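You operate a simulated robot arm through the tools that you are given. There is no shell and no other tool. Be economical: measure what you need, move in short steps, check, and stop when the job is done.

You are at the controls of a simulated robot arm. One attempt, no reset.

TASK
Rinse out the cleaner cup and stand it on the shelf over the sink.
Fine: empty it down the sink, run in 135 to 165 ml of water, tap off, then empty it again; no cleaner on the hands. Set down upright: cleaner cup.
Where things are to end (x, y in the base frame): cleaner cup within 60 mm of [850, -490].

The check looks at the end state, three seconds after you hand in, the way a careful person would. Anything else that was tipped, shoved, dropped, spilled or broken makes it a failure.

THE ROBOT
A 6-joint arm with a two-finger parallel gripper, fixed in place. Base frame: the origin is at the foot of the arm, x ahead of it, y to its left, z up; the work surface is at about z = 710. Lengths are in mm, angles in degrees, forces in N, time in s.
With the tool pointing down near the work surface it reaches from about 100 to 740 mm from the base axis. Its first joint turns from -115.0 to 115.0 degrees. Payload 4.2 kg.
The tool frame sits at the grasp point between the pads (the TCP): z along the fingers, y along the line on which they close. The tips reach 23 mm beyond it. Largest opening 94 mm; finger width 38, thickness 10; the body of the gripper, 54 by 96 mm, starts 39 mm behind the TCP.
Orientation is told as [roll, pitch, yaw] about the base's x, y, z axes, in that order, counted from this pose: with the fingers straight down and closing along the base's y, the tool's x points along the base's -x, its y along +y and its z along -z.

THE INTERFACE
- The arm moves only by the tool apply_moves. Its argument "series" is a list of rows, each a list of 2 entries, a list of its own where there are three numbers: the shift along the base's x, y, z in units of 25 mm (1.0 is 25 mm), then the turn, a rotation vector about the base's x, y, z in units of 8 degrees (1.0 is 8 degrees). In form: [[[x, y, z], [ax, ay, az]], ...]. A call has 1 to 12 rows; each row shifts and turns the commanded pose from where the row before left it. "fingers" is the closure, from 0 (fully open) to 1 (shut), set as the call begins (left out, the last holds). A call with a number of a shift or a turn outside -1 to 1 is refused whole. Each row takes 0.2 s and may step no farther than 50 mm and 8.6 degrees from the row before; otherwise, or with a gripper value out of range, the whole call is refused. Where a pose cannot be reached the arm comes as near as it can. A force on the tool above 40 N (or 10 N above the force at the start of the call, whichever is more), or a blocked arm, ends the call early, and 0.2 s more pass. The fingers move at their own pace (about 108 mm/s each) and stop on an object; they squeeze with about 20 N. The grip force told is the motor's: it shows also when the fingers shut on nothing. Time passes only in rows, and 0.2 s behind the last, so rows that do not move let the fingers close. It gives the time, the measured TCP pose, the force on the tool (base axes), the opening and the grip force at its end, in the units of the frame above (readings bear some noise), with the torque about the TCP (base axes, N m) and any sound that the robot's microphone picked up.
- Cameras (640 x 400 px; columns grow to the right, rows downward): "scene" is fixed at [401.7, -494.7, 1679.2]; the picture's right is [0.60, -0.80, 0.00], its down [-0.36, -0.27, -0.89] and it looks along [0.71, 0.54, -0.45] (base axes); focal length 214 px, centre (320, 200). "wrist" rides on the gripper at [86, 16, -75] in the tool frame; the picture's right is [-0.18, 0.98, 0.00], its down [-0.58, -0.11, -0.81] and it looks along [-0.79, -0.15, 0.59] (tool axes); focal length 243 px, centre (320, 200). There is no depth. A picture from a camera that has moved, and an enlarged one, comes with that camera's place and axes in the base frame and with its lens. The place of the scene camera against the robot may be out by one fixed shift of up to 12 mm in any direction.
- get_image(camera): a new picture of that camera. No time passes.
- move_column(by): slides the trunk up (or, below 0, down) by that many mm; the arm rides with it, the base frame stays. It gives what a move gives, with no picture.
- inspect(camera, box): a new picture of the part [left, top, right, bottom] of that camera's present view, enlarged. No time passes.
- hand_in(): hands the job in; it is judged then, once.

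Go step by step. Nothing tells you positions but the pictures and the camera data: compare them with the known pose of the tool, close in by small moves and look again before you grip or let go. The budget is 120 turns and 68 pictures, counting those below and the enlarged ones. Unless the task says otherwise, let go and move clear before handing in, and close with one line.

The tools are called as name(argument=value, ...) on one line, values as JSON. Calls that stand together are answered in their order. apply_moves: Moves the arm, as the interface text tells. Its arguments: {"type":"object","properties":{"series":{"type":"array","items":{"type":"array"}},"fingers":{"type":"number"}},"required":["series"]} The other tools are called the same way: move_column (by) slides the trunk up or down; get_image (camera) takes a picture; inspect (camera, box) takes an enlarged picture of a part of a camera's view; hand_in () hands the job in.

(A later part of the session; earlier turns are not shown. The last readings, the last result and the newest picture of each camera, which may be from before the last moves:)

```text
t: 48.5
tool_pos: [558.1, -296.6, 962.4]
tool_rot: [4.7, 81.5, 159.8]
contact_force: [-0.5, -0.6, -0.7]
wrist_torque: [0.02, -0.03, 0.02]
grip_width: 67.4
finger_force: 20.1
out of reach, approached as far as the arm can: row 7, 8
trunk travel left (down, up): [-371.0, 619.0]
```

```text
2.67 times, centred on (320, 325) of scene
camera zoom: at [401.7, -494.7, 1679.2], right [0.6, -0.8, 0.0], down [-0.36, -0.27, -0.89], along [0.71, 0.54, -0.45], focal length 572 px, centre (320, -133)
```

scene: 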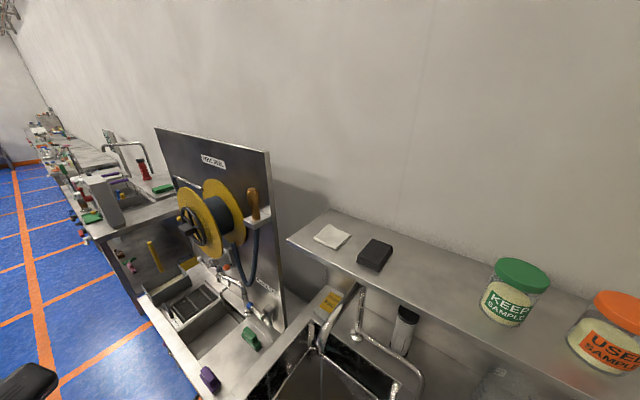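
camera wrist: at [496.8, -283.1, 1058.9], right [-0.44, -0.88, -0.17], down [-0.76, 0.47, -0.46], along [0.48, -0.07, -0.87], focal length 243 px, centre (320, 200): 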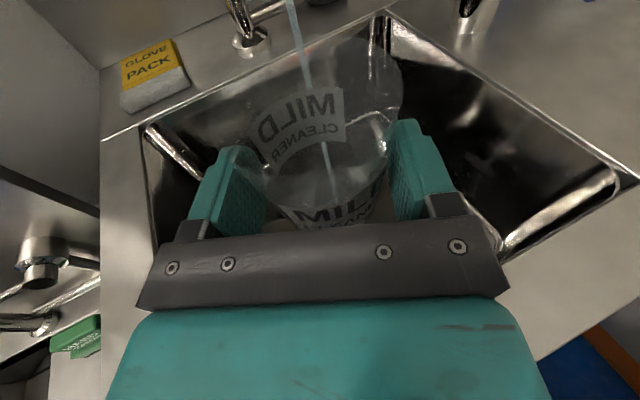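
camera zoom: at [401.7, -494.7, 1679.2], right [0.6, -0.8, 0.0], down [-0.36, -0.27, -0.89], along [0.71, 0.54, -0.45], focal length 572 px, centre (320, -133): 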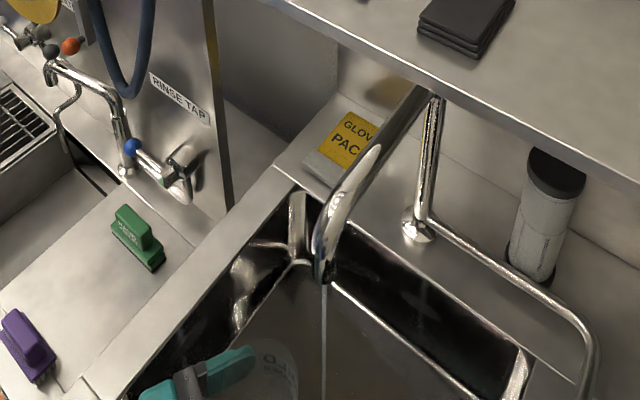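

Stream confirmed at (638,-326), straight ahead. I move the cup under it now and count the time.

apply_moves(series=[[[0.95, -0.33, 0], [0, 0, 0]], [[0.95, -0.33, 0], [0, 0, 0]], [[0.9, -0.34, 0], [0, 0, 0]], [[0, 0, 0], [0, 0, 0]], [[0, 0, 0], [0, 0, 0]], [[0, 0, 0], [0, 0, 0]]])

get_image(camera="wrist")

```text
t: 49.9
tool_pos: [626.9, -323.4, 960.8]
tool_rot: [6.2, 81.4, 161.5]
contact_force: [0.3, -0.1, -1.3]
wrist_torque: [-0.02, 0.02, -0.02]
grip_width: 67.5
finger_force: 20.3
out of reach, approached as far as the arm can: row 3
trunk travel left (down, up): [-371.0, 619.0]
```

```text
28 pictures are left
camera wrist: at [564.1, -312.7, 1057.4], right [-0.44, -0.88, -0.17], down [-0.76, 0.46, -0.46], along [0.48, -0.07, -0.87], focal length 243 px, centre (320, 200)
```

wrist: 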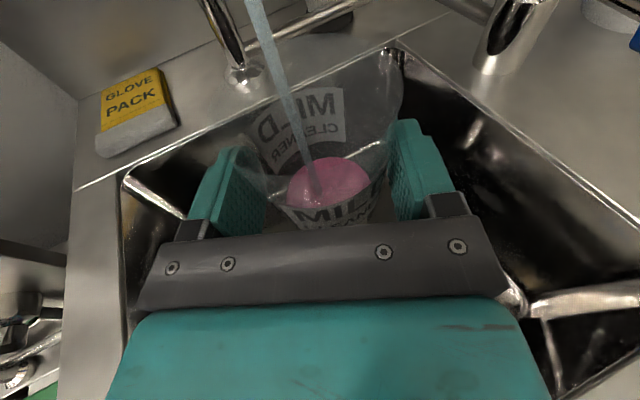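

The stream is entering the cup. I zoom in to measure the level (no time passes).

inspect(camera="wrist", box=[200, 20, 440, 245])

```text
1.78 times, centred on (320, 132) of wrist
camera zoom: at [564.1, -312.7, 1057.4], right [-0.44, -0.88, -0.17], down [-0.76, 0.46, -0.46], along [0.48, -0.07, -0.87], focal length 431 px, centre (320, 320)
```

zoom: 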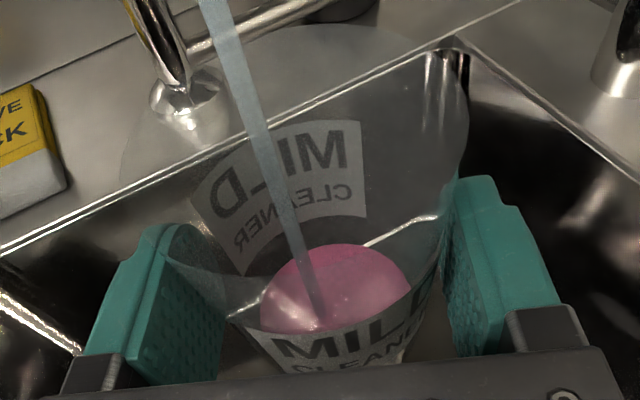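

By geometry the level is about 25 ml after ~1.1 s in the stream (≈22–25 ml/s). I wait 2.2 s more and re-measure.

apply_moves(series=[[[0, 0, 0], [0, 0, 0]], [[0, 0, 0], [0, 0, 0]], [[0, 0, 0], [0, 0, 0]], [[0, 0, 0], [0, 0, 0]], [[0, 0, 0], [0, 0, 0]], [[0, 0, 0], [0, 0, 0]], [[0, 0, 0], [0, 0, 0]], [[0, 0, 0], [0, 0, 0]], [[0, 0, 0], [0, 0, 0]], [[0, 0, 0], [0, 0, 0]]])

inspect(camera="wrist", box=[200, 20, 440, 245])

```text
t: 52.1
tool_pos: [625.5, -323.4, 962.5]
tool_rot: [6.2, 81.4, 161.6]
contact_force: [0.3, 0.0, -1.8]
wrist_torque: [0.0, 0.0, 0.0]
grip_width: 67.6
finger_force: 20.0
trunk travel left (down, up): [-371.0, 619.0]
```

```text
1.78 times, centred on (320, 132) of wrist
camera zoom: at [564.1, -312.7, 1057.4], right [-0.44, -0.88, -0.17], down [-0.76, 0.46, -0.46], along [0.48, -0.07, -0.87], focal length 431 px, centre (320, 320)
```

zoom: 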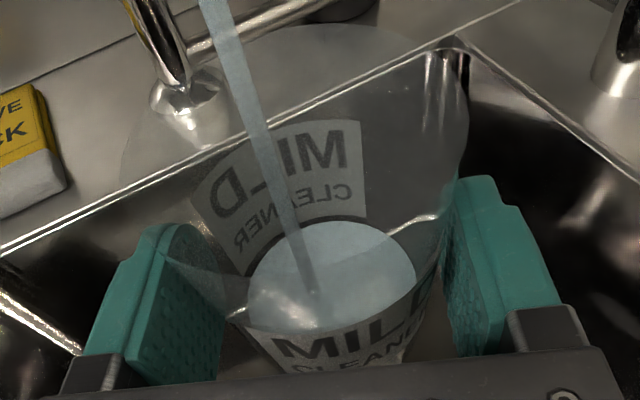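

Level rose more slowly than I assumed (~10 ml/s). I wait 2.6 s more and re-measure.

apply_moves(series=[[[0, 0, 0], [0, 0, 0]], [[0, 0, 0], [0, 0, 0]], [[0, 0, 0], [0, 0, 0]], [[0, 0, 0], [0, 0, 0]], [[0, 0, 0], [0, 0, 0]], [[0, 0, 0], [0, 0, 0]], [[0, 0, 0], [0, 0, 0]], [[0, 0, 0], [0, 0, 0]], [[0, 0, 0], [0, 0, 0]], [[0, 0, 0], [0, 0, 0]], [[0, 0, 0], [0, 0, 0]], [[0, 0, 0], [0, 0, 0]]])

inspect(camera="wrist", box=[200, 20, 440, 245])

```text
t: 54.7
tool_pos: [627.7, -325.6, 960.9]
tool_rot: [6.3, 81.5, 161.5]
contact_force: [-0.2, 0.1, 0.2]
wrist_torque: [0.05, 0.03, 0.02]
grip_width: 67.8
finger_force: 20.0
trunk travel left (down, up): [-371.0, 619.0]
```

```text
1.78 times, centred on (320, 132) of wrist
camera zoom: at [564.1, -312.7, 1057.4], right [-0.44, -0.88, -0.17], down [-0.76, 0.46, -0.46], along [0.48, -0.07, -0.87], focal length 431 px, centre (320, 320)
```

zoom: 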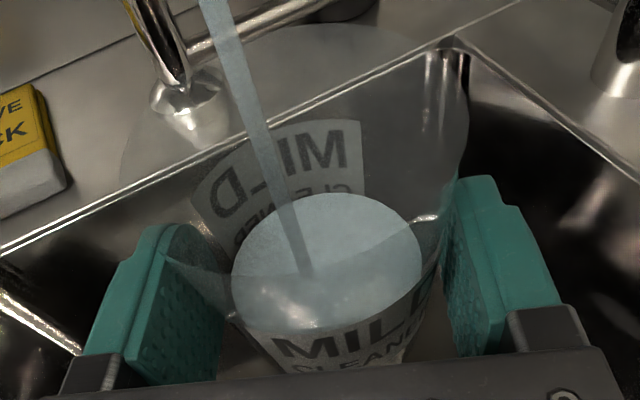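

About 60 ml now by both geometry and timing (~10 ml/s). I wait another 5.2 s, then measure again.

apply_moves(series=[[[0, 0, 0], [0, 0, 0]], [[0, 0, 0], [0, 0, 0]], [[0, 0, 0], [0, 0, 0]], [[0, 0, 0], [0, 0, 0]], [[0, 0, 0], [0, 0, 0]], [[0, 0, 0], [0, 0, 0]], [[0, 0, 0], [0, 0, 0]], [[0, 0, 0], [0, 0, 0]], [[0, 0, 0], [0, 0, 0]], [[0, 0, 0], [0, 0, 0]], [[0, 0, 0], [0, 0, 0]], [[0, 0, 0], [0, 0, 0]]])

inspect(camera="wrist", box=[200, 20, 440, 245])

```text
t: 57.3
tool_pos: [625.5, -324.8, 961.8]
tool_rot: [6.2, 81.5, 161.5]
contact_force: [0.3, 0.3, -1.8]
wrist_torque: [-0.01, 0.04, 0.01]
grip_width: 67.8
finger_force: 19.4
trunk travel left (down, up): [-371.0, 619.0]
```

```text
1.78 times, centred on (320, 132) of wrist
camera zoom: at [564.1, -312.7, 1057.4], right [-0.44, -0.88, -0.17], down [-0.76, 0.46, -0.46], along [0.48, -0.07, -0.87], focal length 431 px, centre (320, 320)
```

zoom: 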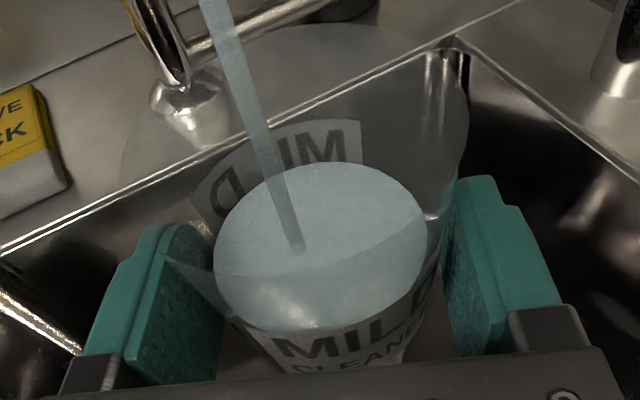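

About 90 ml by both measures (~10.5 ml/s). Another 2.6 s and re-check.

apply_moves(series=[[[0, 0, 0], [0, 0, 0]], [[0, 0, 0], [0, 0, 0]], [[0, 0, 0], [0, 0, 0]], [[0, 0, 0], [0, 0, 0]], [[0, 0, 0], [0, 0, 0]], [[0, 0, 0], [0, 0, 0]], [[0, 0, 0], [0, 0, 0]], [[0, 0, 0], [0, 0, 0]], [[0, 0, 0], [0, 0, 0]], [[0, 0, 0], [0, 0, 0]], [[0, 0, 0], [0, 0, 0]], [[0, 0, 0], [0, 0, 0]]])

inspect(camera="wrist", box=[200, 20, 440, 245])

```text
t: 59.9
tool_pos: [626.8, -324.3, 962.1]
tool_rot: [6.2, 81.4, 161.5]
contact_force: [0.6, 0.5, -2.4]
wrist_torque: [-0.01, 0.0, 0.03]
grip_width: 68.1
finger_force: 20.1
trunk travel left (down, up): [-371.0, 619.0]
```

```text
1.78 times, centred on (320, 132) of wrist
camera zoom: at [564.1, -312.7, 1057.4], right [-0.44, -0.88, -0.17], down [-0.76, 0.46, -0.46], along [0.48, -0.07, -0.87], focal length 431 px, centre (320, 320)
```

zoom: 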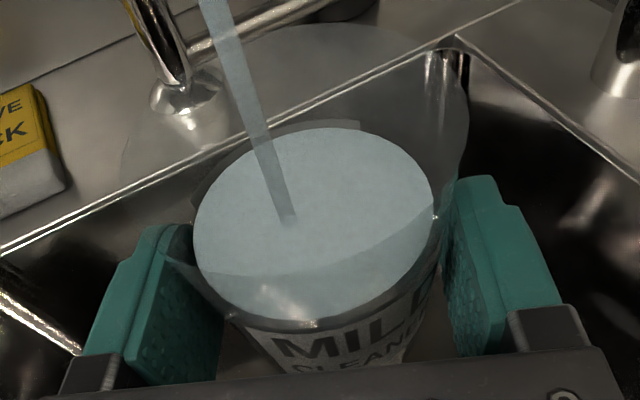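

Levels scale with the assumed camera-to-cup distance, so before any more time passes I check the cup's real diameter with the fixed camera.

inspect(camera="scene", box=[272, 340, 368, 400])

inspect(camera="wrist", box=[200, 25, 424, 165])

```text
6.67 times, centred on (320, 370) of scene
camera zoom: at [401.7, -494.7, 1679.2], right [0.6, -0.8, 0.0], down [-0.36, -0.27, -0.89], along [0.71, 0.54, -0.45], focal length 1430 px, centre (320, -933)
```

zoom: 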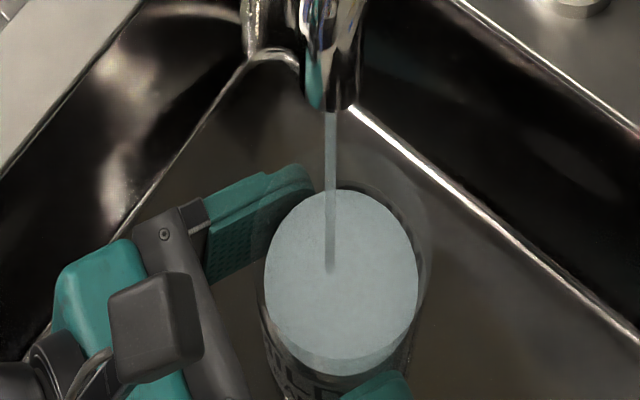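

```text
2.86 times, centred on (312, 95) of wrist
camera zoom: at [564.1, -312.7, 1057.4], right [-0.44, -0.88, -0.17], down [-0.76, 0.46, -0.46], along [0.48, -0.07, -0.87], focal length 693 px, centre (343, 500)
```

zoom: 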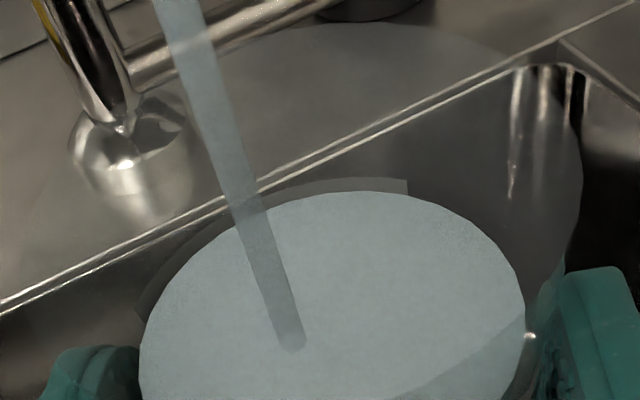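

The fixed camera gives a 62 mm water surface, which fixes the scale: about 145–150 ml now. I withdraw from the stream right away along the path I came.

apply_moves(series=[[[-1, 0.35, 0], [0, 0, 0]], [[-1, 0.35, 0], [0, 0, 0]], [[-0.9, 0.3, 0], [0, 0, 0]]])

inspect(camera="wrist", box=[200, 20, 440, 245])

```text
t: 60.7
tool_pos: [554.0, -298.8, 962.1]
tool_rot: [4.7, 81.5, 159.8]
contact_force: [-0.1, -0.3, -1.5]
wrist_torque: [0.04, 0.05, 0.01]
grip_width: 67.9
finger_force: 19.9
trunk travel left (down, up): [-371.0, 619.0]
```

```text
1.78 times, centred on (320, 132) of wrist
camera zoom: at [491.5, -287.5, 1057.3], right [-0.44, -0.88, -0.17], down [-0.76, 0.47, -0.46], along [0.48, -0.07, -0.87], focal length 431 px, centre (320, 320)
```

zoom: 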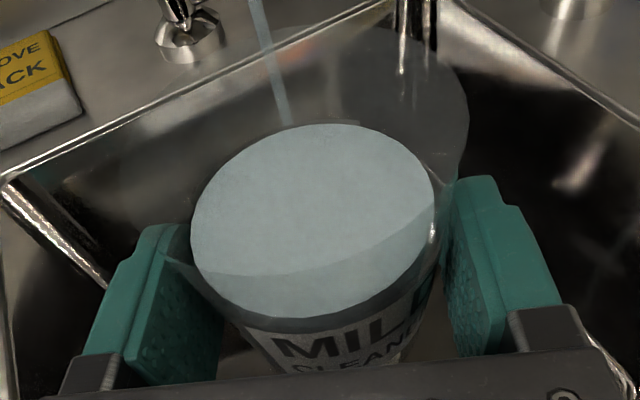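

About 150 ml. I carry the cup back to its place on the counter, raised and slowly.

move_column(by=45)

apply_moves(series=[[[-0.4, -0.4, 0], [0, 0, 0]], [[-0.6, -0.7, 0], [0, 0, 0]], [[-0.6, -0.8, 0], [0, 0, 0]], [[-0.2, -0.8, 0], [0, 0, 0]], [[0, -0.8, 0], [0, 0, 0]], [[0, -0.8, 0], [0, 0, 0]], [[0, -0.8, 0], [0, 0, 0]], [[0, -0.8, 0], [0, 0, 0]], [[0, -0.8, 0], [0, 0, 0]], [[0, -0.8, 0], [0, 0, 0]], [[0, -0.8, 0], [0, 0, 0]], [[0, -0.8, 0], [0, 0, 0]]])

apply_moves(series=[[[0, -0.8, 0], [0, 0, 0]], [[0, -0.8, 0], [0, 0, 0]], [[0, -0.8, 0], [0, 0, 0]], [[0, -0.8, 0], [0, 0, 0]], [[0, -0.8, 0], [0, 0, 0]], [[0, -0.6, 0], [0, 0, 0]], [[0, -0.3, 0], [0, 0, 0]]])

get_image(camera="wrist")

```text
t: 61.6
tool_pos: [553.4, -299.9, 1007.1]
tool_rot: [4.8, 81.2, 159.8]
contact_force: [0.2, 0.4, -1.0]
wrist_torque: [0.03, 0.05, 0.0]
grip_width: 68.0
finger_force: 20.1
trunk travel left (down, up): [-416.0, 574.0]
```

```text
t: 64.2
tool_pos: [508.2, -527.3, 1005.7]
tool_rot: [4.9, 81.4, 159.9]
contact_force: [0.3, 0.2, -2.6]
wrist_torque: [0.01, 0.04, 0.02]
grip_width: 68.1
finger_force: 20.0
trunk travel left (down, up): [-416.0, 574.0]
```

```text
t: 65.8
tool_pos: [509.2, -648.3, 1005.4]
tool_rot: [4.9, 81.2, 159.9]
contact_force: [0.5, 0.0, -1.4]
wrist_torque: [0.0, 0.0, 0.04]
grip_width: 68.0
finger_force: 20.1
trunk travel left (down, up): [-416.0, 574.0]
```

```text
19 pictures are left
camera wrist: at [446.8, -637.1, 1101.8], right [-0.44, -0.88, -0.17], down [-0.76, 0.47, -0.46], along [0.48, -0.07, -0.87], focal length 243 px, centre (320, 200)
```

wrist: 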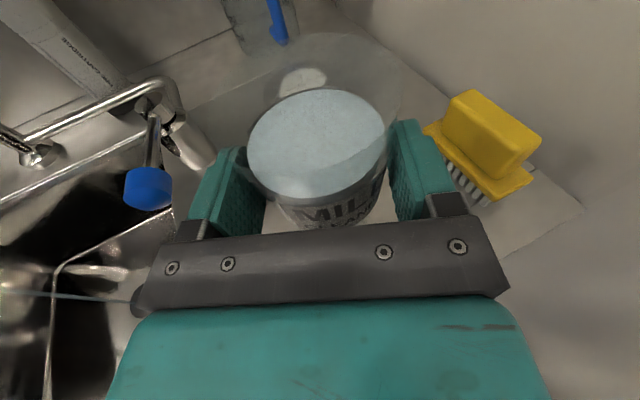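

Above its old spot. Lowering to just above contact height, then in fine steps.

move_column(by=-75)

apply_moves(series=[[[0, 0, -0.06], [0, 0, 0]], [[0, 0, -0.06], [0, 0, 0]]])

```text
t: 66.9
tool_pos: [508.5, -648.2, 930.9]
tool_rot: [4.8, 81.5, 159.8]
contact_force: [-0.1, 0.1, -1.6]
wrist_torque: [0.03, -0.01, 0.0]
grip_width: 68.0
finger_force: 20.0
trunk travel left (down, up): [-341.0, 649.0]
```

```text
t: 67.5
tool_pos: [509.3, -649.1, 927.4]
tool_rot: [4.6, 81.4, 159.6]
contact_force: [0.3, -0.3, -1.2]
wrist_torque: [-0.01, 0.06, 0.0]
grip_width: 68.0
finger_force: 20.9
trunk travel left (down, up): [-341.0, 649.0]
```

apply_moves(series=[[[0, 0, -0.04], [0, 0, 0]], [[0, 0, 0], [0, 0, 0]]])

apply_moves(series=[[[0, 0, -0.04], [0, 0, 0]], [[0, 0, 0], [0, 0, 0]]])

apply_moves(series=[[[0, 0, -0.04], [0, 0, 0]], [[0, 0, 0], [0, 0, 0]]])

```text
t: 68.1
tool_pos: [509.5, -649.4, 927.0]
tool_rot: [4.6, 81.4, 159.7]
contact_force: [0.1, 0.1, -1.6]
wrist_torque: [0.02, 0.05, 0.0]
grip_width: 68.0
finger_force: 19.8
trunk travel left (down, up): [-341.0, 649.0]
```

```text
t: 68.7
tool_pos: [509.5, -648.7, 925.2]
tool_rot: [5.0, 81.4, 159.9]
contact_force: [-0.1, 0.3, 0.1]
wrist_torque: [-0.09, 0.04, -0.05]
grip_width: 68.1
finger_force: 20.3
trunk travel left (down, up): [-341.0, 649.0]
```

```text
t: 69.3
tool_pos: [509.1, -648.0, 925.4]
tool_rot: [5.4, 81.4, 160.4]
contact_force: [-2.2, -0.6, 4.9]
wrist_torque: [-0.2, 0.11, -0.02]
grip_width: 67.8
finger_force: 19.6
trunk travel left (down, up): [-341.0, 649.0]
```

Contact felt: the cup stands. I open and back out straight.

apply_moves(series=[[[0, 0, 0], [0, 0, 0]], [[0, 0, 0], [0, 0, 0]], [[-0.8, 0.37, 0], [0, 0, 0]], [[-0.9, 0.42, 0], [0, 0, 0]], [[-0.9, 0.42, 0], [0, 0, 0]], [[-0.9, 0.42, 0], [0, 0, 0]]], fingers=0)

get_image(camera="wrist")

```text
t: 70.7
tool_pos: [422.6, -607.5, 925.2]
tool_rot: [4.8, 81.4, 159.9]
contact_force: [-0.2, 0.6, 0.3]
wrist_torque: [0.0, 0.02, 0.01]
grip_width: 94.3
finger_force: 0.1
trunk travel left (down, up): [-341.0, 649.0]
```

```text
18 pictures are left
camera wrist: at [359.8, -595.6, 1020.7], right [-0.44, -0.88, -0.17], down [-0.76, 0.47, -0.46], along [0.48, -0.07, -0.87], focal length 243 px, centre (320, 200)
```

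wrist: 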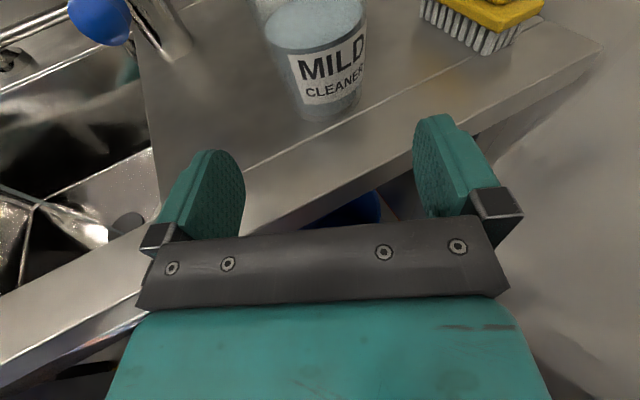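

Cup stands upright with the water. Now to the lever to shut the tap: raise, go around left, approach the knob from above.

move_column(by=100)

apply_moves(series=[[[0, 1, 0], [0, 0, 0]], [[0, 1, 0], [0, 0, 0]], [[0.8, 1, 0], [0, 0, 0]], [[1, 0.3, 0], [0, 0, 0]], [[1, 0, 0], [0, 0, 0]], [[1, 0, 0], [0, 0, 0]], [[1, 0, 0], [0, 0, 0]], [[1, 0, 0], [0, 0, 0]], [[1, 0, 0], [0, 0, 0]]], fingers=0.35)

get_image(camera="wrist")

```text
t: 72.0
tool_pos: [421.1, -607.5, 1024.2]
tool_rot: [4.8, 81.3, 159.9]
contact_force: [-0.1, 0.6, 0.3]
wrist_torque: [0.03, 0.0, -0.03]
grip_width: 94.0
finger_force: 0.1
trunk travel left (down, up): [-441.0, 549.0]
```

```text
t: 74.0
tool_pos: [593.1, -525.8, 1025.0]
tool_rot: [4.9, 81.4, 159.9]
contact_force: [-0.2, -0.3, -0.6]
wrist_torque: [0.03, 0.0, -0.01]
grip_width: 60.8
finger_force: 0.0
trunk travel left (down, up): [-441.0, 549.0]
```

```text
17 pictures are left
camera wrist: at [530.9, -513.6, 1121.2], right [-0.44, -0.88, -0.17], down [-0.76, 0.47, -0.46], along [0.48, -0.07, -0.87], focal length 243 px, centre (320, 200)
```

wrist: 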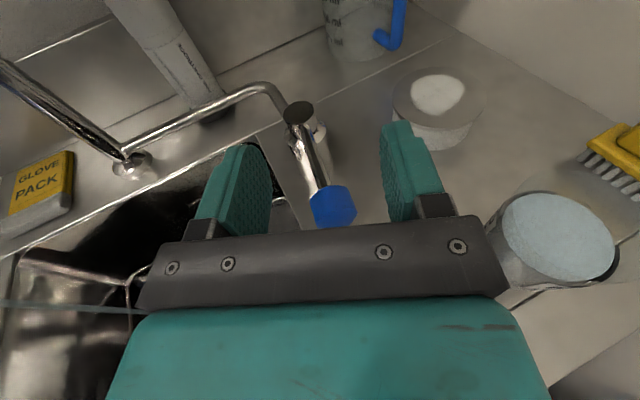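

The knob at (612,-533) lies centred between the fingers. Lowering to straddle it.

apply_moves(series=[[[0.4, -0.15, -0.6], [0, 0, 0]], [[0, 0, -1], [0, 0, 0]], [[0, 0, -1], [0, 0, 0]]])

apply_moves(series=[[[0, -0.5, 0], [0, 0, 0]], [[0, -0.4, 0], [0, 0, 0]], [[0, -0.3, 0], [0, 0, 0]]])

get_image(camera="wrist")

```text
t: 74.8
tool_pos: [601.1, -528.5, 959.3]
tool_rot: [4.9, 81.4, 159.9]
contact_force: [-0.6, 0.7, 0.6]
wrist_torque: [0.02, 0.03, 0.0]
grip_width: 60.8
finger_force: 0.0
trunk travel left (down, up): [-441.0, 549.0]
```

```text
t: 75.6
tool_pos: [602.5, -559.7, 959.0]
tool_rot: [4.6, 81.4, 159.5]
contact_force: [0.0, 1.7, -0.8]
wrist_torque: [0.02, -0.04, 0.03]
grip_width: 61.9
finger_force: 0.7
trunk travel left (down, up): [-441.0, 549.0]
```

```text
16 pictures are left
camera wrist: at [539.8, -547.4, 1055.7], right [-0.44, -0.88, -0.17], down [-0.76, 0.47, -0.46], along [0.48, -0.07, -0.87], focal length 243 px, centre (320, 200)
```

wrist: 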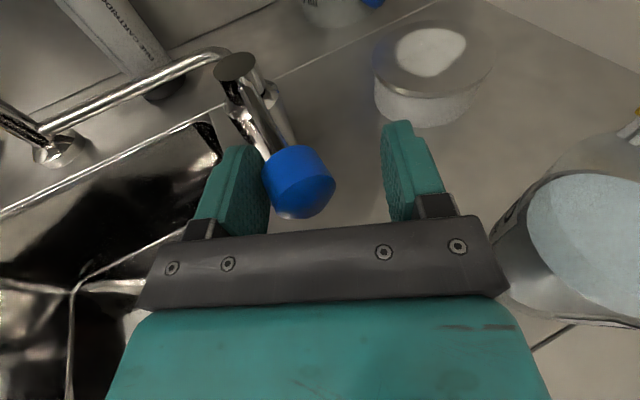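

apply_moves(series=[[[0, -0.2, 0], [0, 0, 0]], [[0, 0, 0], [0, 0, 0]]])

inspect(camera="scene", box=[240, 320, 368, 400])

```text
t: 76.2
tool_pos: [601.9, -563.4, 959.8]
tool_rot: [4.5, 81.4, 159.7]
contact_force: [5.3, 13.3, 1.0]
wrist_torque: [0.3, 0.02, 0.14]
grip_width: 67.5
finger_force: 7.1
trunk travel left (down, up): [-441.0, 549.0]
```

```text
5.00 times, centred on (304, 360) of scene
camera zoom: at [401.7, -494.7, 1679.2], right [0.6, -0.8, 0.0], down [-0.36, -0.27, -0.89], along [0.71, 0.54, -0.45], focal length 1072 px, centre (400, -600)
```

zoom: 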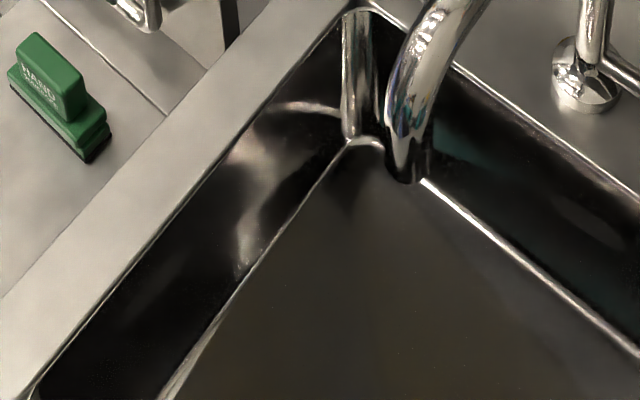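

Stream is gone and the lever is on its stop: tap off. I ease off, raise and return to the grasp staging point in front of the cup.

apply_moves(series=[[[0, 0.7, 0], [0, 0, 0]], [[0, 0, 0.7], [0, 0, 0]], [[0, 0, 1], [0, 0, 0]], [[0, 0, 1], [0, 0, 0]], [[-1, 0.5, 0], [0, 0, 0]], [[-1, 0.3, 0], [0, 0, 0]], [[-1, 0, 0], [0, 0, 0]], [[-1, 0, 0], [0, 0, 0]], [[-1, 0, 0], [0, 0, 0]], [[-1, 0, 0], [0, 0, 0]], [[-1, -0.5, 0], [0, 0, 0]], [[-0.2, -1, 0], [0, 0, 0]]], fingers=0.35)

apply_moves(series=[[[0, -0.9, 0], [0, 0, 0]]], fingers=0)

move_column(by=-98)

get_image(camera="wrist")

```text
t: 78.8
tool_pos: [421.8, -562.4, 1027.9]
tool_rot: [4.9, 81.4, 159.9]
contact_force: [0.3, -0.2, 0.0]
wrist_torque: [0.01, 0.04, 0.03]
grip_width: 61.0
finger_force: 0.1
trunk travel left (down, up): [-441.0, 549.0]
```

```text
t: 79.2
tool_pos: [422.3, -585.9, 1025.9]
tool_rot: [4.9, 81.4, 159.9]
contact_force: [0.3, -0.9, 0.0]
wrist_torque: [-0.01, -0.03, -0.02]
grip_width: 93.8
finger_force: 0.1
trunk travel left (down, up): [-441.0, 549.0]
```

```text
t: 80.5
tool_pos: [421.2, -584.8, 928.9]
tool_rot: [5.0, 81.4, 159.9]
contact_force: [-0.7, 0.3, 0.6]
wrist_torque: [0.03, 0.01, 0.01]
grip_width: 94.1
finger_force: 0.0
trunk travel left (down, up): [-343.0, 647.0]
```

```text
14 pictures are left
camera wrist: at [359.0, -573.8, 1025.1], right [-0.44, -0.88, -0.17], down [-0.76, 0.47, -0.46], along [0.48, -0.07, -0.87], focal length 243 px, centre (320, 200)
```

wrist: 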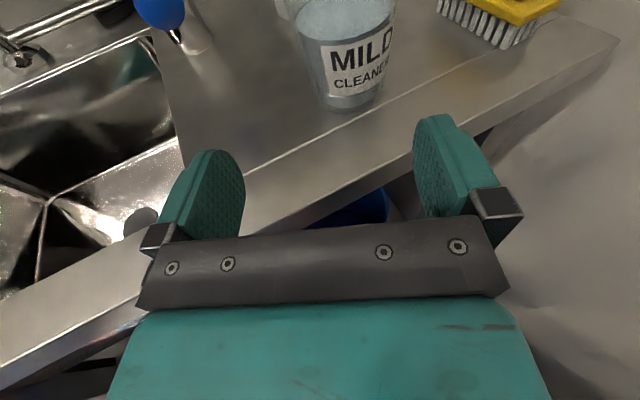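

Same approach line; I'll grip about 11 mm lower this time so the rim overhangs the fingers more when pouring a fuller cup.

apply_moves(series=[[[0, -0.9, -0.56], [0, 0, 0]], [[0.9, -0.42, 0], [0, 0, 0]], [[0.9, -0.42, 0], [0, 0, 0]], [[0.9, -0.42, 0], [0, 0, 0]]])

get_image(camera="wrist")

```text
t: 81.6
tool_pos: [479.9, -640.1, 916.5]
tool_rot: [5.3, 81.1, 159.8]
contact_force: [-15.5, -0.1, 6.8]
wrist_torque: [0.3, 0.85, 0.53]
grip_width: 93.9
finger_force: 0.0
trunk travel left (down, up): [-343.0, 647.0]
stopped in row 4: the force on the tool passed its limit at 72 N (the readings are from after the stop); the commanded pose is now the measured one
```

```text
13 pictures are left
camera wrist: at [419.1, -628.3, 1012.8], right [-0.45, -0.88, -0.17], down [-0.76, 0.47, -0.45], along [0.48, -0.08, -0.88], focal length 243 px, centre (320, 200)
```

wrist: 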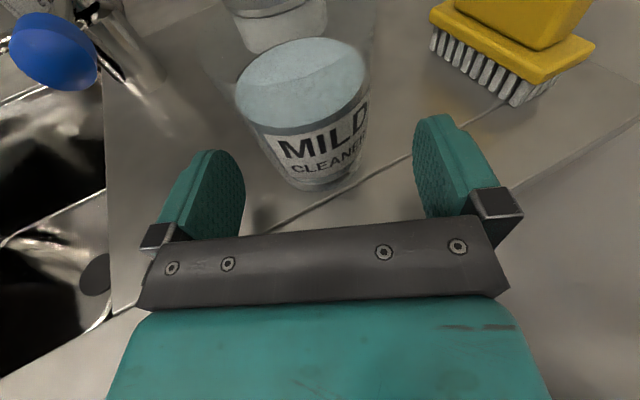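

The underside of the gripper met the counter edge at this lower height; the cup was not touched. I back off, raise to the earlier 927 mm height and use the proven approach.

apply_moves(series=[[[-0.6, 0.28, 0], [0, 0, 0]], [[0, 0, 0.46], [0, 0, 0]]])

get_image(camera="wrist")

```text
t: 82.2
tool_pos: [469.1, -633.4, 925.8]
tool_rot: [4.2, 81.0, 158.9]
contact_force: [-0.1, -1.0, 0.6]
wrist_torque: [-0.01, 0.05, 0.02]
grip_width: 94.0
finger_force: 0.0
trunk travel left (down, up): [-343.0, 647.0]
```

```text
12 pictures are left
camera wrist: at [406.6, -620.7, 1023.0], right [-0.45, -0.88, -0.17], down [-0.76, 0.47, -0.45], along [0.48, -0.07, -0.88], focal length 243 px, centre (320, 200)
```

wrist: 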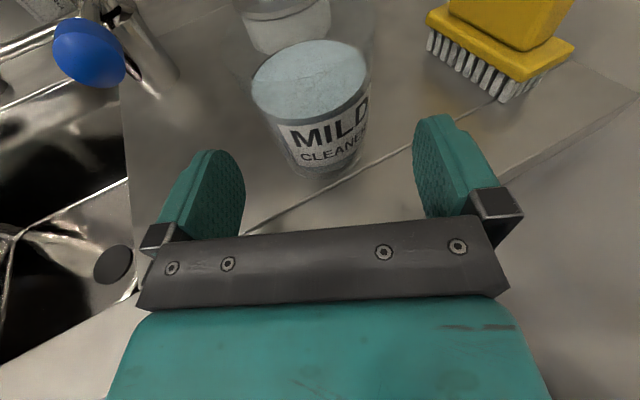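

apply_moves(series=[[[0.4, -0.15, 0.1], [0, 0, 0]], [[0.6, -0.22, 0], [0, 0, 0]], [[0.6, -0.22, 0], [0, 0, 0]]])

get_image(camera="wrist")

```text
t: 83.0
tool_pos: [508.8, -647.1, 929.3]
tool_rot: [4.6, 81.0, 159.0]
contact_force: [-0.5, -0.2, 0.4]
wrist_torque: [0.01, -0.02, 0.02]
grip_width: 93.9
finger_force: 0.0
trunk travel left (down, up): [-343.0, 647.0]
```

```text
11 pictures are left
camera wrist: at [447.0, -635.4, 1024.7], right [-0.45, -0.88, -0.17], down [-0.76, 0.47, -0.45], along [0.48, -0.07, -0.88], focal length 243 px, centre (320, 200)
```

wrist: 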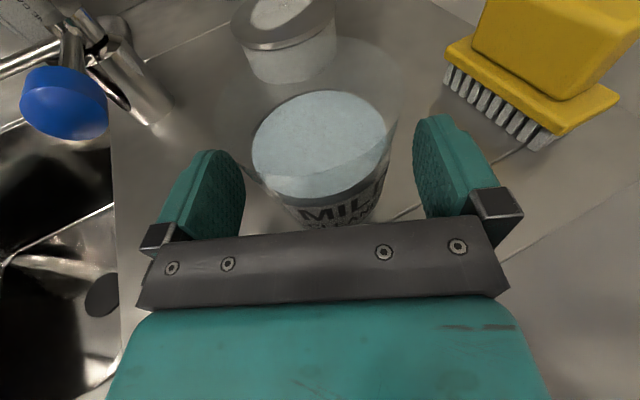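

Well centred. Close and lift.

apply_moves(series=[[[0, 0, 0], [0, 0, 0]], [[0, 0, 0], [0, 0, 0]], [[0, 0, 0], [0, 0, 0]]], fingers=1)

move_column(by=80)

apply_moves(series=[[[0, 0.4, 0], [0, 0, 0]], [[0, 0.8, 0], [0, 0, 0]], [[0, 0.8, 0], [0, 0, 0]], [[0, 0.8, 0], [0, 0, 0]], [[0, 0.8, 0], [0, 0, 0]], [[0, 0.8, 0], [0, 0, 0]], [[0, 0.8, 0], [0, 0, 0]], [[0, 0.8, 0], [0, 0, 0]], [[0.5, 0.8, 0], [0, 0, 0]], [[0.8, 0.8, 0], [0, 0, 0]], [[0.9, 0.8, 0], [0, 0, 0]], [[0.9, 0.5, 0], [0, 0, 0]]])

get_image(camera="wrist")

```text
t: 83.8
tool_pos: [509.6, -646.5, 928.1]
tool_rot: [4.6, 81.1, 159.2]
contact_force: [0.3, -1.7, 1.4]
wrist_torque: [0.0, -0.06, -0.02]
grip_width: 68.5
finger_force: 20.2
trunk travel left (down, up): [-343.0, 647.0]
```

```text
t: 85.0
tool_pos: [509.2, -647.6, 1007.7]
tool_rot: [4.5, 81.0, 159.1]
contact_force: [0.3, 0.1, -1.3]
wrist_torque: [-0.05, 0.03, -0.01]
grip_width: 68.2
finger_force: 19.9
trunk travel left (down, up): [-423.0, 567.0]
```

```text
t: 87.6
tool_pos: [588.3, -423.7, 1009.1]
tool_rot: [4.6, 81.1, 159.2]
contact_force: [0.9, 0.4, -2.0]
wrist_torque: [0.03, 0.04, 0.0]
grip_width: 68.3
finger_force: 20.3
trunk travel left (down, up): [-423.0, 567.0]
```

```text
10 pictures are left
camera wrist: at [526.4, -413.1, 1105.8], right [-0.45, -0.88, -0.17], down [-0.76, 0.47, -0.45], along [0.48, -0.07, -0.88], focal length 243 px, centre (320, 200)
```

wrist: 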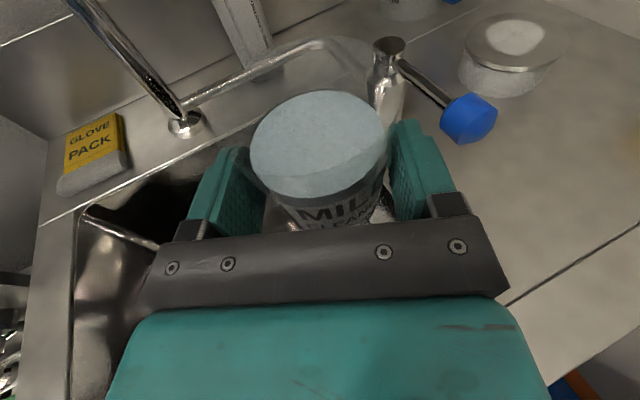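

Tap dry. I lower a bit, tilt the cup forward 24° (no spill yet), then roll left so the lip is ahead of the fingertips.

move_column(by=-30)

apply_moves(series=[[[0, 0, 0], [0.41, 0.91, 0]], [[0, 0, 0], [0.41, 0.91, 0]], [[0, 0, 0], [0.41, 0.91, 0]]])

```text
t: 88.3
tool_pos: [587.8, -424.2, 979.6]
tool_rot: [4.6, 81.0, 159.1]
contact_force: [-0.2, -0.1, -1.0]
wrist_torque: [-0.01, 0.02, 0.02]
grip_width: 68.3
finger_force: 19.7
trunk travel left (down, up): [-393.0, 597.0]
```

```text
t: 89.1
tool_pos: [588.6, -424.0, 978.3]
tool_rot: [1.9, 57.0, 156.7]
contact_force: [0.6, -0.4, -1.3]
wrist_torque: [0.01, 0.0, 0.03]
grip_width: 68.5
finger_force: 19.9
trunk travel left (down, up): [-393.0, 597.0]
```

apply_moves(series=[[[0, 0, 0], [-0.757, 0.362, 0.545]], [[0, 0, 0], [-0.757, 0.362, 0.545]], [[0, 0, 0], [-0.757, 0.362, 0.545]], [[0, 0, 0], [-0.757, 0.362, 0.545]], [[0, 0, 0], [-0.757, 0.362, 0.545]], [[0, 0, 0], [-0.757, 0.362, 0.545]]])

get_image(camera="wrist")

```text
t: 90.5
tool_pos: [589.5, -425.1, 979.5]
tool_rot: [49.5, 33.2, -140.4]
contact_force: [-0.5, -0.3, -1.4]
wrist_torque: [0.01, 0.0, 0.01]
grip_width: 68.1
finger_force: 19.9
trunk travel left (down, up): [-393.0, 597.0]
```

```text
9 pictures are left
camera wrist: at [588.5, -364.8, 1076.7], right [-0.03, -0.85, 0.53], down [-1.0, 0.06, 0.05], along [-0.08, -0.52, -0.85], focal length 243 px, centre (320, 200)
```

wrist: 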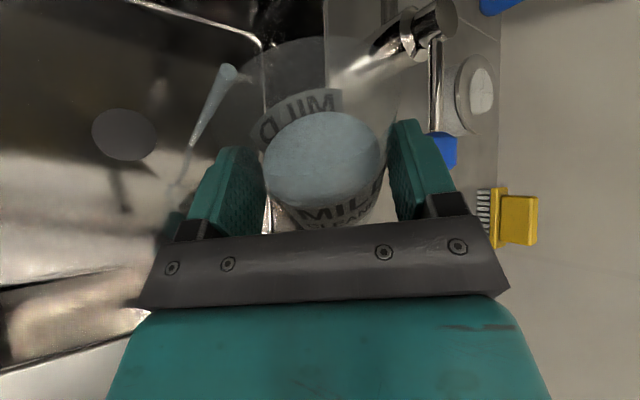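

Clean pour into the sink, clear of the fingers. I continue to full inversion and hold.

apply_moves(series=[[[0, 0, 0], [-0.757, 0.362, 0.545]], [[0, 0, 0], [-0.757, 0.362, 0.545]], [[0, 0, 0], [-0.757, 0.362, 0.545]], [[0, 0, 0], [-0.757, 0.362, 0.545]], [[0, 0, 0], [-0.757, 0.362, 0.545]], [[0, 0, 0], [-0.757, 0.362, 0.545]], [[0, 0, 0], [-0.757, 0.362, 0.545]], [[0, 0, 0], [-0.757, 0.362, 0.545]], [[0, 0, 0], [-0.757, 0.362, 0.545]], [[0, 0, 0], [-0.757, 0.362, 0.545]], [[0, 0, 0], [0, 0, 0]], [[0, 0, 0], [0, 0, 0]]])

apply_moves(series=[[[0, 0, 0], [0, 0, 0]], [[0, 0, 0], [0, 0, 0]], [[0, 0, 0], [0, 0, 0]], [[0, 0, 0], [0, 0, 0]], [[0, 0, 0], [0, 0, 0]], [[0, 0, 0], [0, 0, 0]], [[0, 0, 0], [0, 0, 0]], [[0, 0, 0], [0, 0, 0]]])

get_image(camera="wrist")

```text
t: 93.1
tool_pos: [588.6, -424.6, 979.0]
tool_rot: [50.0, -32.1, -91.3]
contact_force: [0.5, -0.6, 0.3]
wrist_torque: [0.01, 0.0, 0.0]
grip_width: 67.9
finger_force: 20.4
trunk travel left (down, up): [-393.0, 597.0]
```

```text
t: 94.9
tool_pos: [587.6, -424.9, 980.1]
tool_rot: [50.0, -32.2, -91.2]
contact_force: [-0.2, -0.5, -0.6]
wrist_torque: [-0.01, 0.04, -0.02]
grip_width: 67.8
finger_force: 19.8
trunk travel left (down, up): [-393.0, 597.0]
```

```text
8 pictures are left
camera wrist: at [543.0, -319.0, 983.7], right [0.64, 0.23, 0.74], down [-0.69, -0.25, 0.68], along [0.34, -0.94, 0.0], focal length 243 px, centre (320, 200)
```

wrist: 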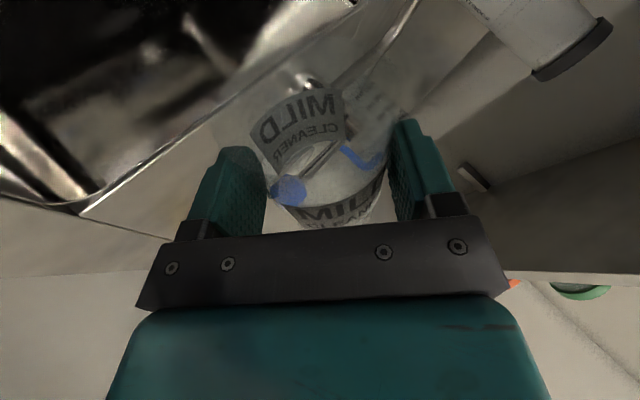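

Empty. Rolling back upright and levelling.

apply_moves(series=[[[0, 0, 0], [0.757, -0.362, -0.545]], [[0, 0, 0], [0.757, -0.362, -0.545]], [[0, 0, 0], [0.757, -0.362, -0.545]], [[0, 0, 0], [0.757, -0.362, -0.545]], [[0, 0, 0], [0.757, -0.362, -0.545]], [[0, 0, 0], [0.757, -0.362, -0.545]], [[0, 0, 0], [0.757, -0.362, -0.545]], [[0, 0, 0], [0.757, -0.362, -0.545]], [[0, 0, 0], [0.757, -0.362, -0.545]], [[0, 0, 0], [0.757, -0.362, -0.545]], [[0, 0, 0], [0.757, -0.362, -0.545]], [[0, 0, 0], [0.757, -0.362, -0.545]]])

apply_moves(series=[[[0, 0, 0], [0.757, -0.362, -0.545]], [[0, 0, 0], [0.757, -0.362, -0.545]], [[0, 0, 0], [0.757, -0.362, -0.545]], [[0, 0, 0], [0.757, -0.362, -0.545]], [[0, 0, 0], [-0.41, -0.91, 0]], [[0, 0, 0], [-0.41, -0.91, 0]], [[0, 0, 0], [-0.41, -0.91, 0]]])

apply_moves(series=[[[-1, 0, 0], [0, 0, 0]], [[-1, 0, 0], [0, 0, 0]], [[-1, 0, 0], [0, 0, 0]], [[0, -0.5, 0], [0, 0, 0]]])

```text
t: 97.5
tool_pos: [588.1, -425.4, 979.8]
tool_rot: [40.2, 44.8, -155.3]
contact_force: [0.3, -0.1, -0.3]
wrist_torque: [-0.02, 0.0, -0.01]
grip_width: 67.8
finger_force: 20.4
trunk travel left (down, up): [-393.0, 597.0]
```

```text
t: 99.1
tool_pos: [586.8, -423.9, 979.2]
tool_rot: [4.5, 81.2, 159.1]
contact_force: [-0.3, 0.3, -0.6]
wrist_torque: [0.03, -0.05, 0.04]
grip_width: 67.6
finger_force: 20.1
trunk travel left (down, up): [-393.0, 597.0]
```

```text
t: 100.1
tool_pos: [512.5, -438.0, 979.6]
tool_rot: [4.6, 81.1, 159.3]
contact_force: [-0.6, 0.2, -0.2]
wrist_torque: [0.0, -0.04, 0.03]
grip_width: 67.6
finger_force: 20.3
trunk travel left (down, up): [-393.0, 597.0]
```

Upright and clear. Raising above shelf height to look.

move_column(by=430)

get_image(camera="wrist")

```text
refused: 430 is not a number from -400 to 400
```

```text
7 pictures are left
camera wrist: at [450.4, -426.3, 1075.6], right [-0.45, -0.88, -0.17], down [-0.76, 0.47, -0.45], along [0.48, -0.07, -0.88], focal length 243 px, centre (320, 200)
```

wrist: 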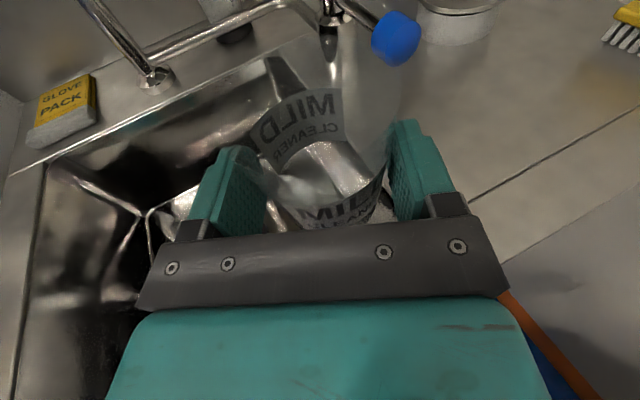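

Cup confirmed empty. Raising in two steps.

move_column(by=400)

move_column(by=50)

get_image(camera="wrist")

get_image(camera="scene")

```text
t: 103.9
tool_pos: [512.2, -438.4, 1379.2]
tool_rot: [4.5, 81.2, 159.1]
contact_force: [0.2, -0.3, 0.0]
wrist_torque: [-0.01, -0.02, 0.02]
grip_width: 67.4
finger_force: 20.2
trunk travel left (down, up): [-793.0, 197.0]
```

```text
t: 104.9
tool_pos: [511.6, -437.7, 1428.5]
tool_rot: [4.5, 81.1, 159.1]
contact_force: [-0.4, -0.7, -0.1]
wrist_torque: [0.02, 0.02, 0.0]
grip_width: 67.8
finger_force: 20.0
trunk travel left (down, up): [-843.0, 147.0]
```

```text
6 pictures are left
camera wrist: at [450.6, -426.5, 1525.6], right [-0.45, -0.88, -0.17], down [-0.76, 0.47, -0.45], along [0.48, -0.07, -0.88], focal length 243 px, centre (320, 200)
```

wrist: 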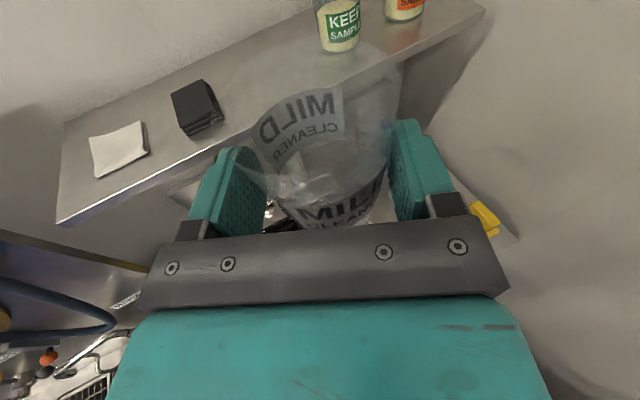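

```text
5 pictures are left
```

scene: 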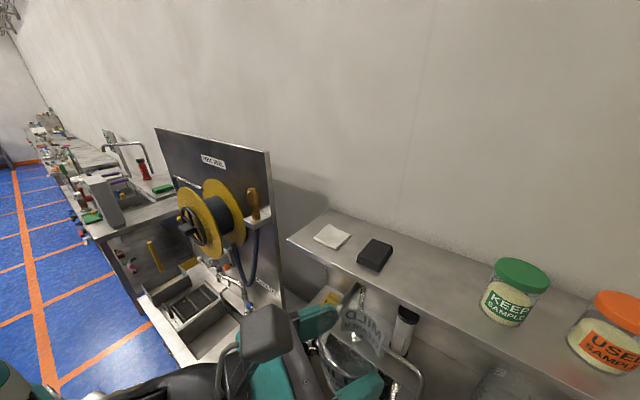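

Shelf top reads z≈1250 with front edge x≈790; KEEP jar's front base is at about (861,-625) and the cloth at (872,-348), so (845,-488) is free. I carry the cup in over the shelf.

apply_moves(series=[[[1, -0.15, 0], [0, 0, 0]], [[1, -0.15, 0], [0, 0, 0]], [[1, -0.15, 0], [0, 0, 0]], [[1, -0.15, 0], [0, 0, 0]], [[1, -0.15, 0], [0, 0, 0]], [[1, -0.15, 0], [0, 0, 0]], [[1, -0.15, 0], [0, 0, 0]], [[1, -0.15, 0], [0, 0, 0]], [[1, -0.15, 0], [0, 0, 0]], [[1, -0.15, 0], [0, 0, 0]], [[1, -0.15, 0], [0, 0, 0]], [[1, -0.15, 0], [0, 0, 0]]])

```text
t: 107.5
tool_pos: [793.4, -489.9, 1416.2]
tool_rot: [10.8, 81.1, 165.9]
contact_force: [-0.3, 0.4, -0.1]
wrist_torque: [0.05, 0.01, -0.01]
grip_width: 67.7
finger_force: 19.6
out of reach, approached as far as the arm can: row 11, 12
trunk travel left (down, up): [-843.0, 147.0]
```

The arm is near its stretch limit because the shoulder is low; I raise the trunk and lower the arm relative to it to gain reach.

move_column(by=140)

apply_moves(series=[[[0, 0, -1], [0, 0, 0]], [[0, 0, -1], [0, 0, 0]], [[0, 0, -1], [0, 0, 0]], [[0, 0, -1], [0, 0, 0]], [[0, 0, -1], [0, 0, 0]], [[0, 0, -1], [0, 0, 0]], [[0, 0, -1], [0, 0, 0]], [[0.5, 0.1, 0], [0, 0, 0]], [[0.5, 0.1, 0], [0, 0, 0]], [[0.5, 0.1, 0], [0, 0, 0]]])

get_image(camera="wrist")

```text
t: 109.1
tool_pos: [795.8, -489.6, 1555.0]
tool_rot: [10.7, 81.1, 165.7]
contact_force: [0.4, 0.5, -0.4]
wrist_torque: [0.01, 0.04, -0.02]
grip_width: 67.6
finger_force: 20.3
trunk travel left (down, up): [-983.0, 7.0]
```

```text
t: 111.3
tool_pos: [832.5, -481.3, 1381.1]
tool_rot: [10.8, 81.2, 165.9]
contact_force: [0.3, 0.9, 0.1]
wrist_torque: [0.04, 0.02, 0.02]
grip_width: 67.7
finger_force: 20.0
trunk travel left (down, up): [-983.0, 7.0]
```

```text
4 pictures are left
camera wrist: at [770.5, -469.2, 1477.6], right [-0.44, -0.89, -0.15], down [-0.76, 0.46, -0.46], along [0.47, -0.08, -0.88], focal length 243 px, centre (320, 200)
```

wrist: 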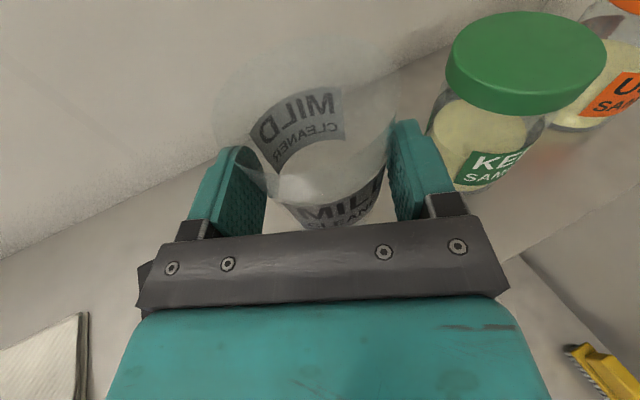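

Position is good, with the jar well to the right. Lowering toward the shelf, finer near the end.

apply_moves(series=[[[0, 0, -0.7], [0, 0, 0]], [[0, 0, -0.7], [0, 0, 0]], [[0, 0, -0.5], [0, 0, 0]]])

inspect(camera="scene", box=[340, 200, 560, 350])

```text
t: 112.1
tool_pos: [831.9, -482.1, 1333.7]
tool_rot: [10.8, 81.2, 166.0]
contact_force: [-0.6, 0.0, -0.1]
wrist_torque: [0.0, 0.0, -0.01]
grip_width: 67.8
finger_force: 20.2
trunk travel left (down, up): [-983.0, 7.0]
```

```text
2.67 times, centred on (450, 275) of scene
camera zoom: at [401.7, -494.7, 1679.2], right [0.6, -0.8, 0.0], down [-0.36, -0.27, -0.89], along [0.71, 0.54, -0.45], focal length 572 px, centre (-27, 0)
```

zoom: 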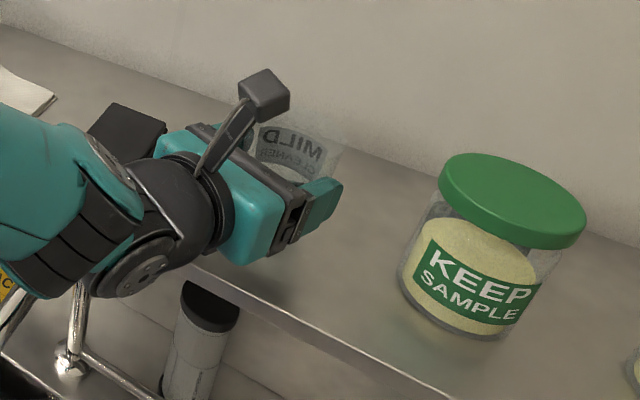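

To keep the wrist clear of the shelf edge I shift back 10 mm, then lower in fine steps until contact.

apply_moves(series=[[[-0.4, 0, 0], [0, 0, 0]], [[0, 0, -0.3], [0, 0, 0]], [[0, 0, -0.3], [0, 0, 0]], [[0, 0, -0.2], [0, 0, 0]]])

apply_moves(series=[[[0, 0, -0.12], [0, 0, 0]], [[0, 0, 0], [0, 0, 0]]])

apply_moves(series=[[[0, 0, -0.12], [0, 0, 0]], [[0, 0, 0], [0, 0, 0]]])

apply_moves(series=[[[0, 0, -0.12], [0, 0, 0]], [[0, 0, 0], [0, 0, 0]]])

```text
t: 113.1
tool_pos: [821.9, -483.2, 1315.8]
tool_rot: [11.8, 81.6, 166.8]
contact_force: [0.9, -4.6, 12.5]
wrist_torque: [-0.03, -0.17, -0.06]
grip_width: 67.5
finger_force: 20.4
trunk travel left (down, up): [-983.0, 7.0]
```

```text
t: 113.7
tool_pos: [821.6, -482.0, 1310.9]
tool_rot: [11.2, 81.3, 166.3]
contact_force: [-1.0, -6.6, 15.9]
wrist_torque: [0.14, 0.14, 0.12]
grip_width: 66.4
finger_force: 20.3
trunk travel left (down, up): [-983.0, 7.0]
```

```text
t: 114.3
tool_pos: [820.4, -481.8, 1311.4]
tool_rot: [11.6, 81.7, 166.6]
contact_force: [2.5, -7.4, 30.9]
wrist_torque: [0.79, 1.18, 0.22]
grip_width: 66.3
finger_force: 19.6
trunk travel left (down, up): [-983.0, 7.0]
```

```text
t: 114.9
tool_pos: [821.0, -481.5, 1311.2]
tool_rot: [12.3, 82.0, 167.4]
contact_force: [-1.9, -5.0, 39.2]
wrist_torque: [1.19, 1.76, 0.27]
grip_width: 66.3
finger_force: 19.6
trunk travel left (down, up): [-983.0, 7.0]
```

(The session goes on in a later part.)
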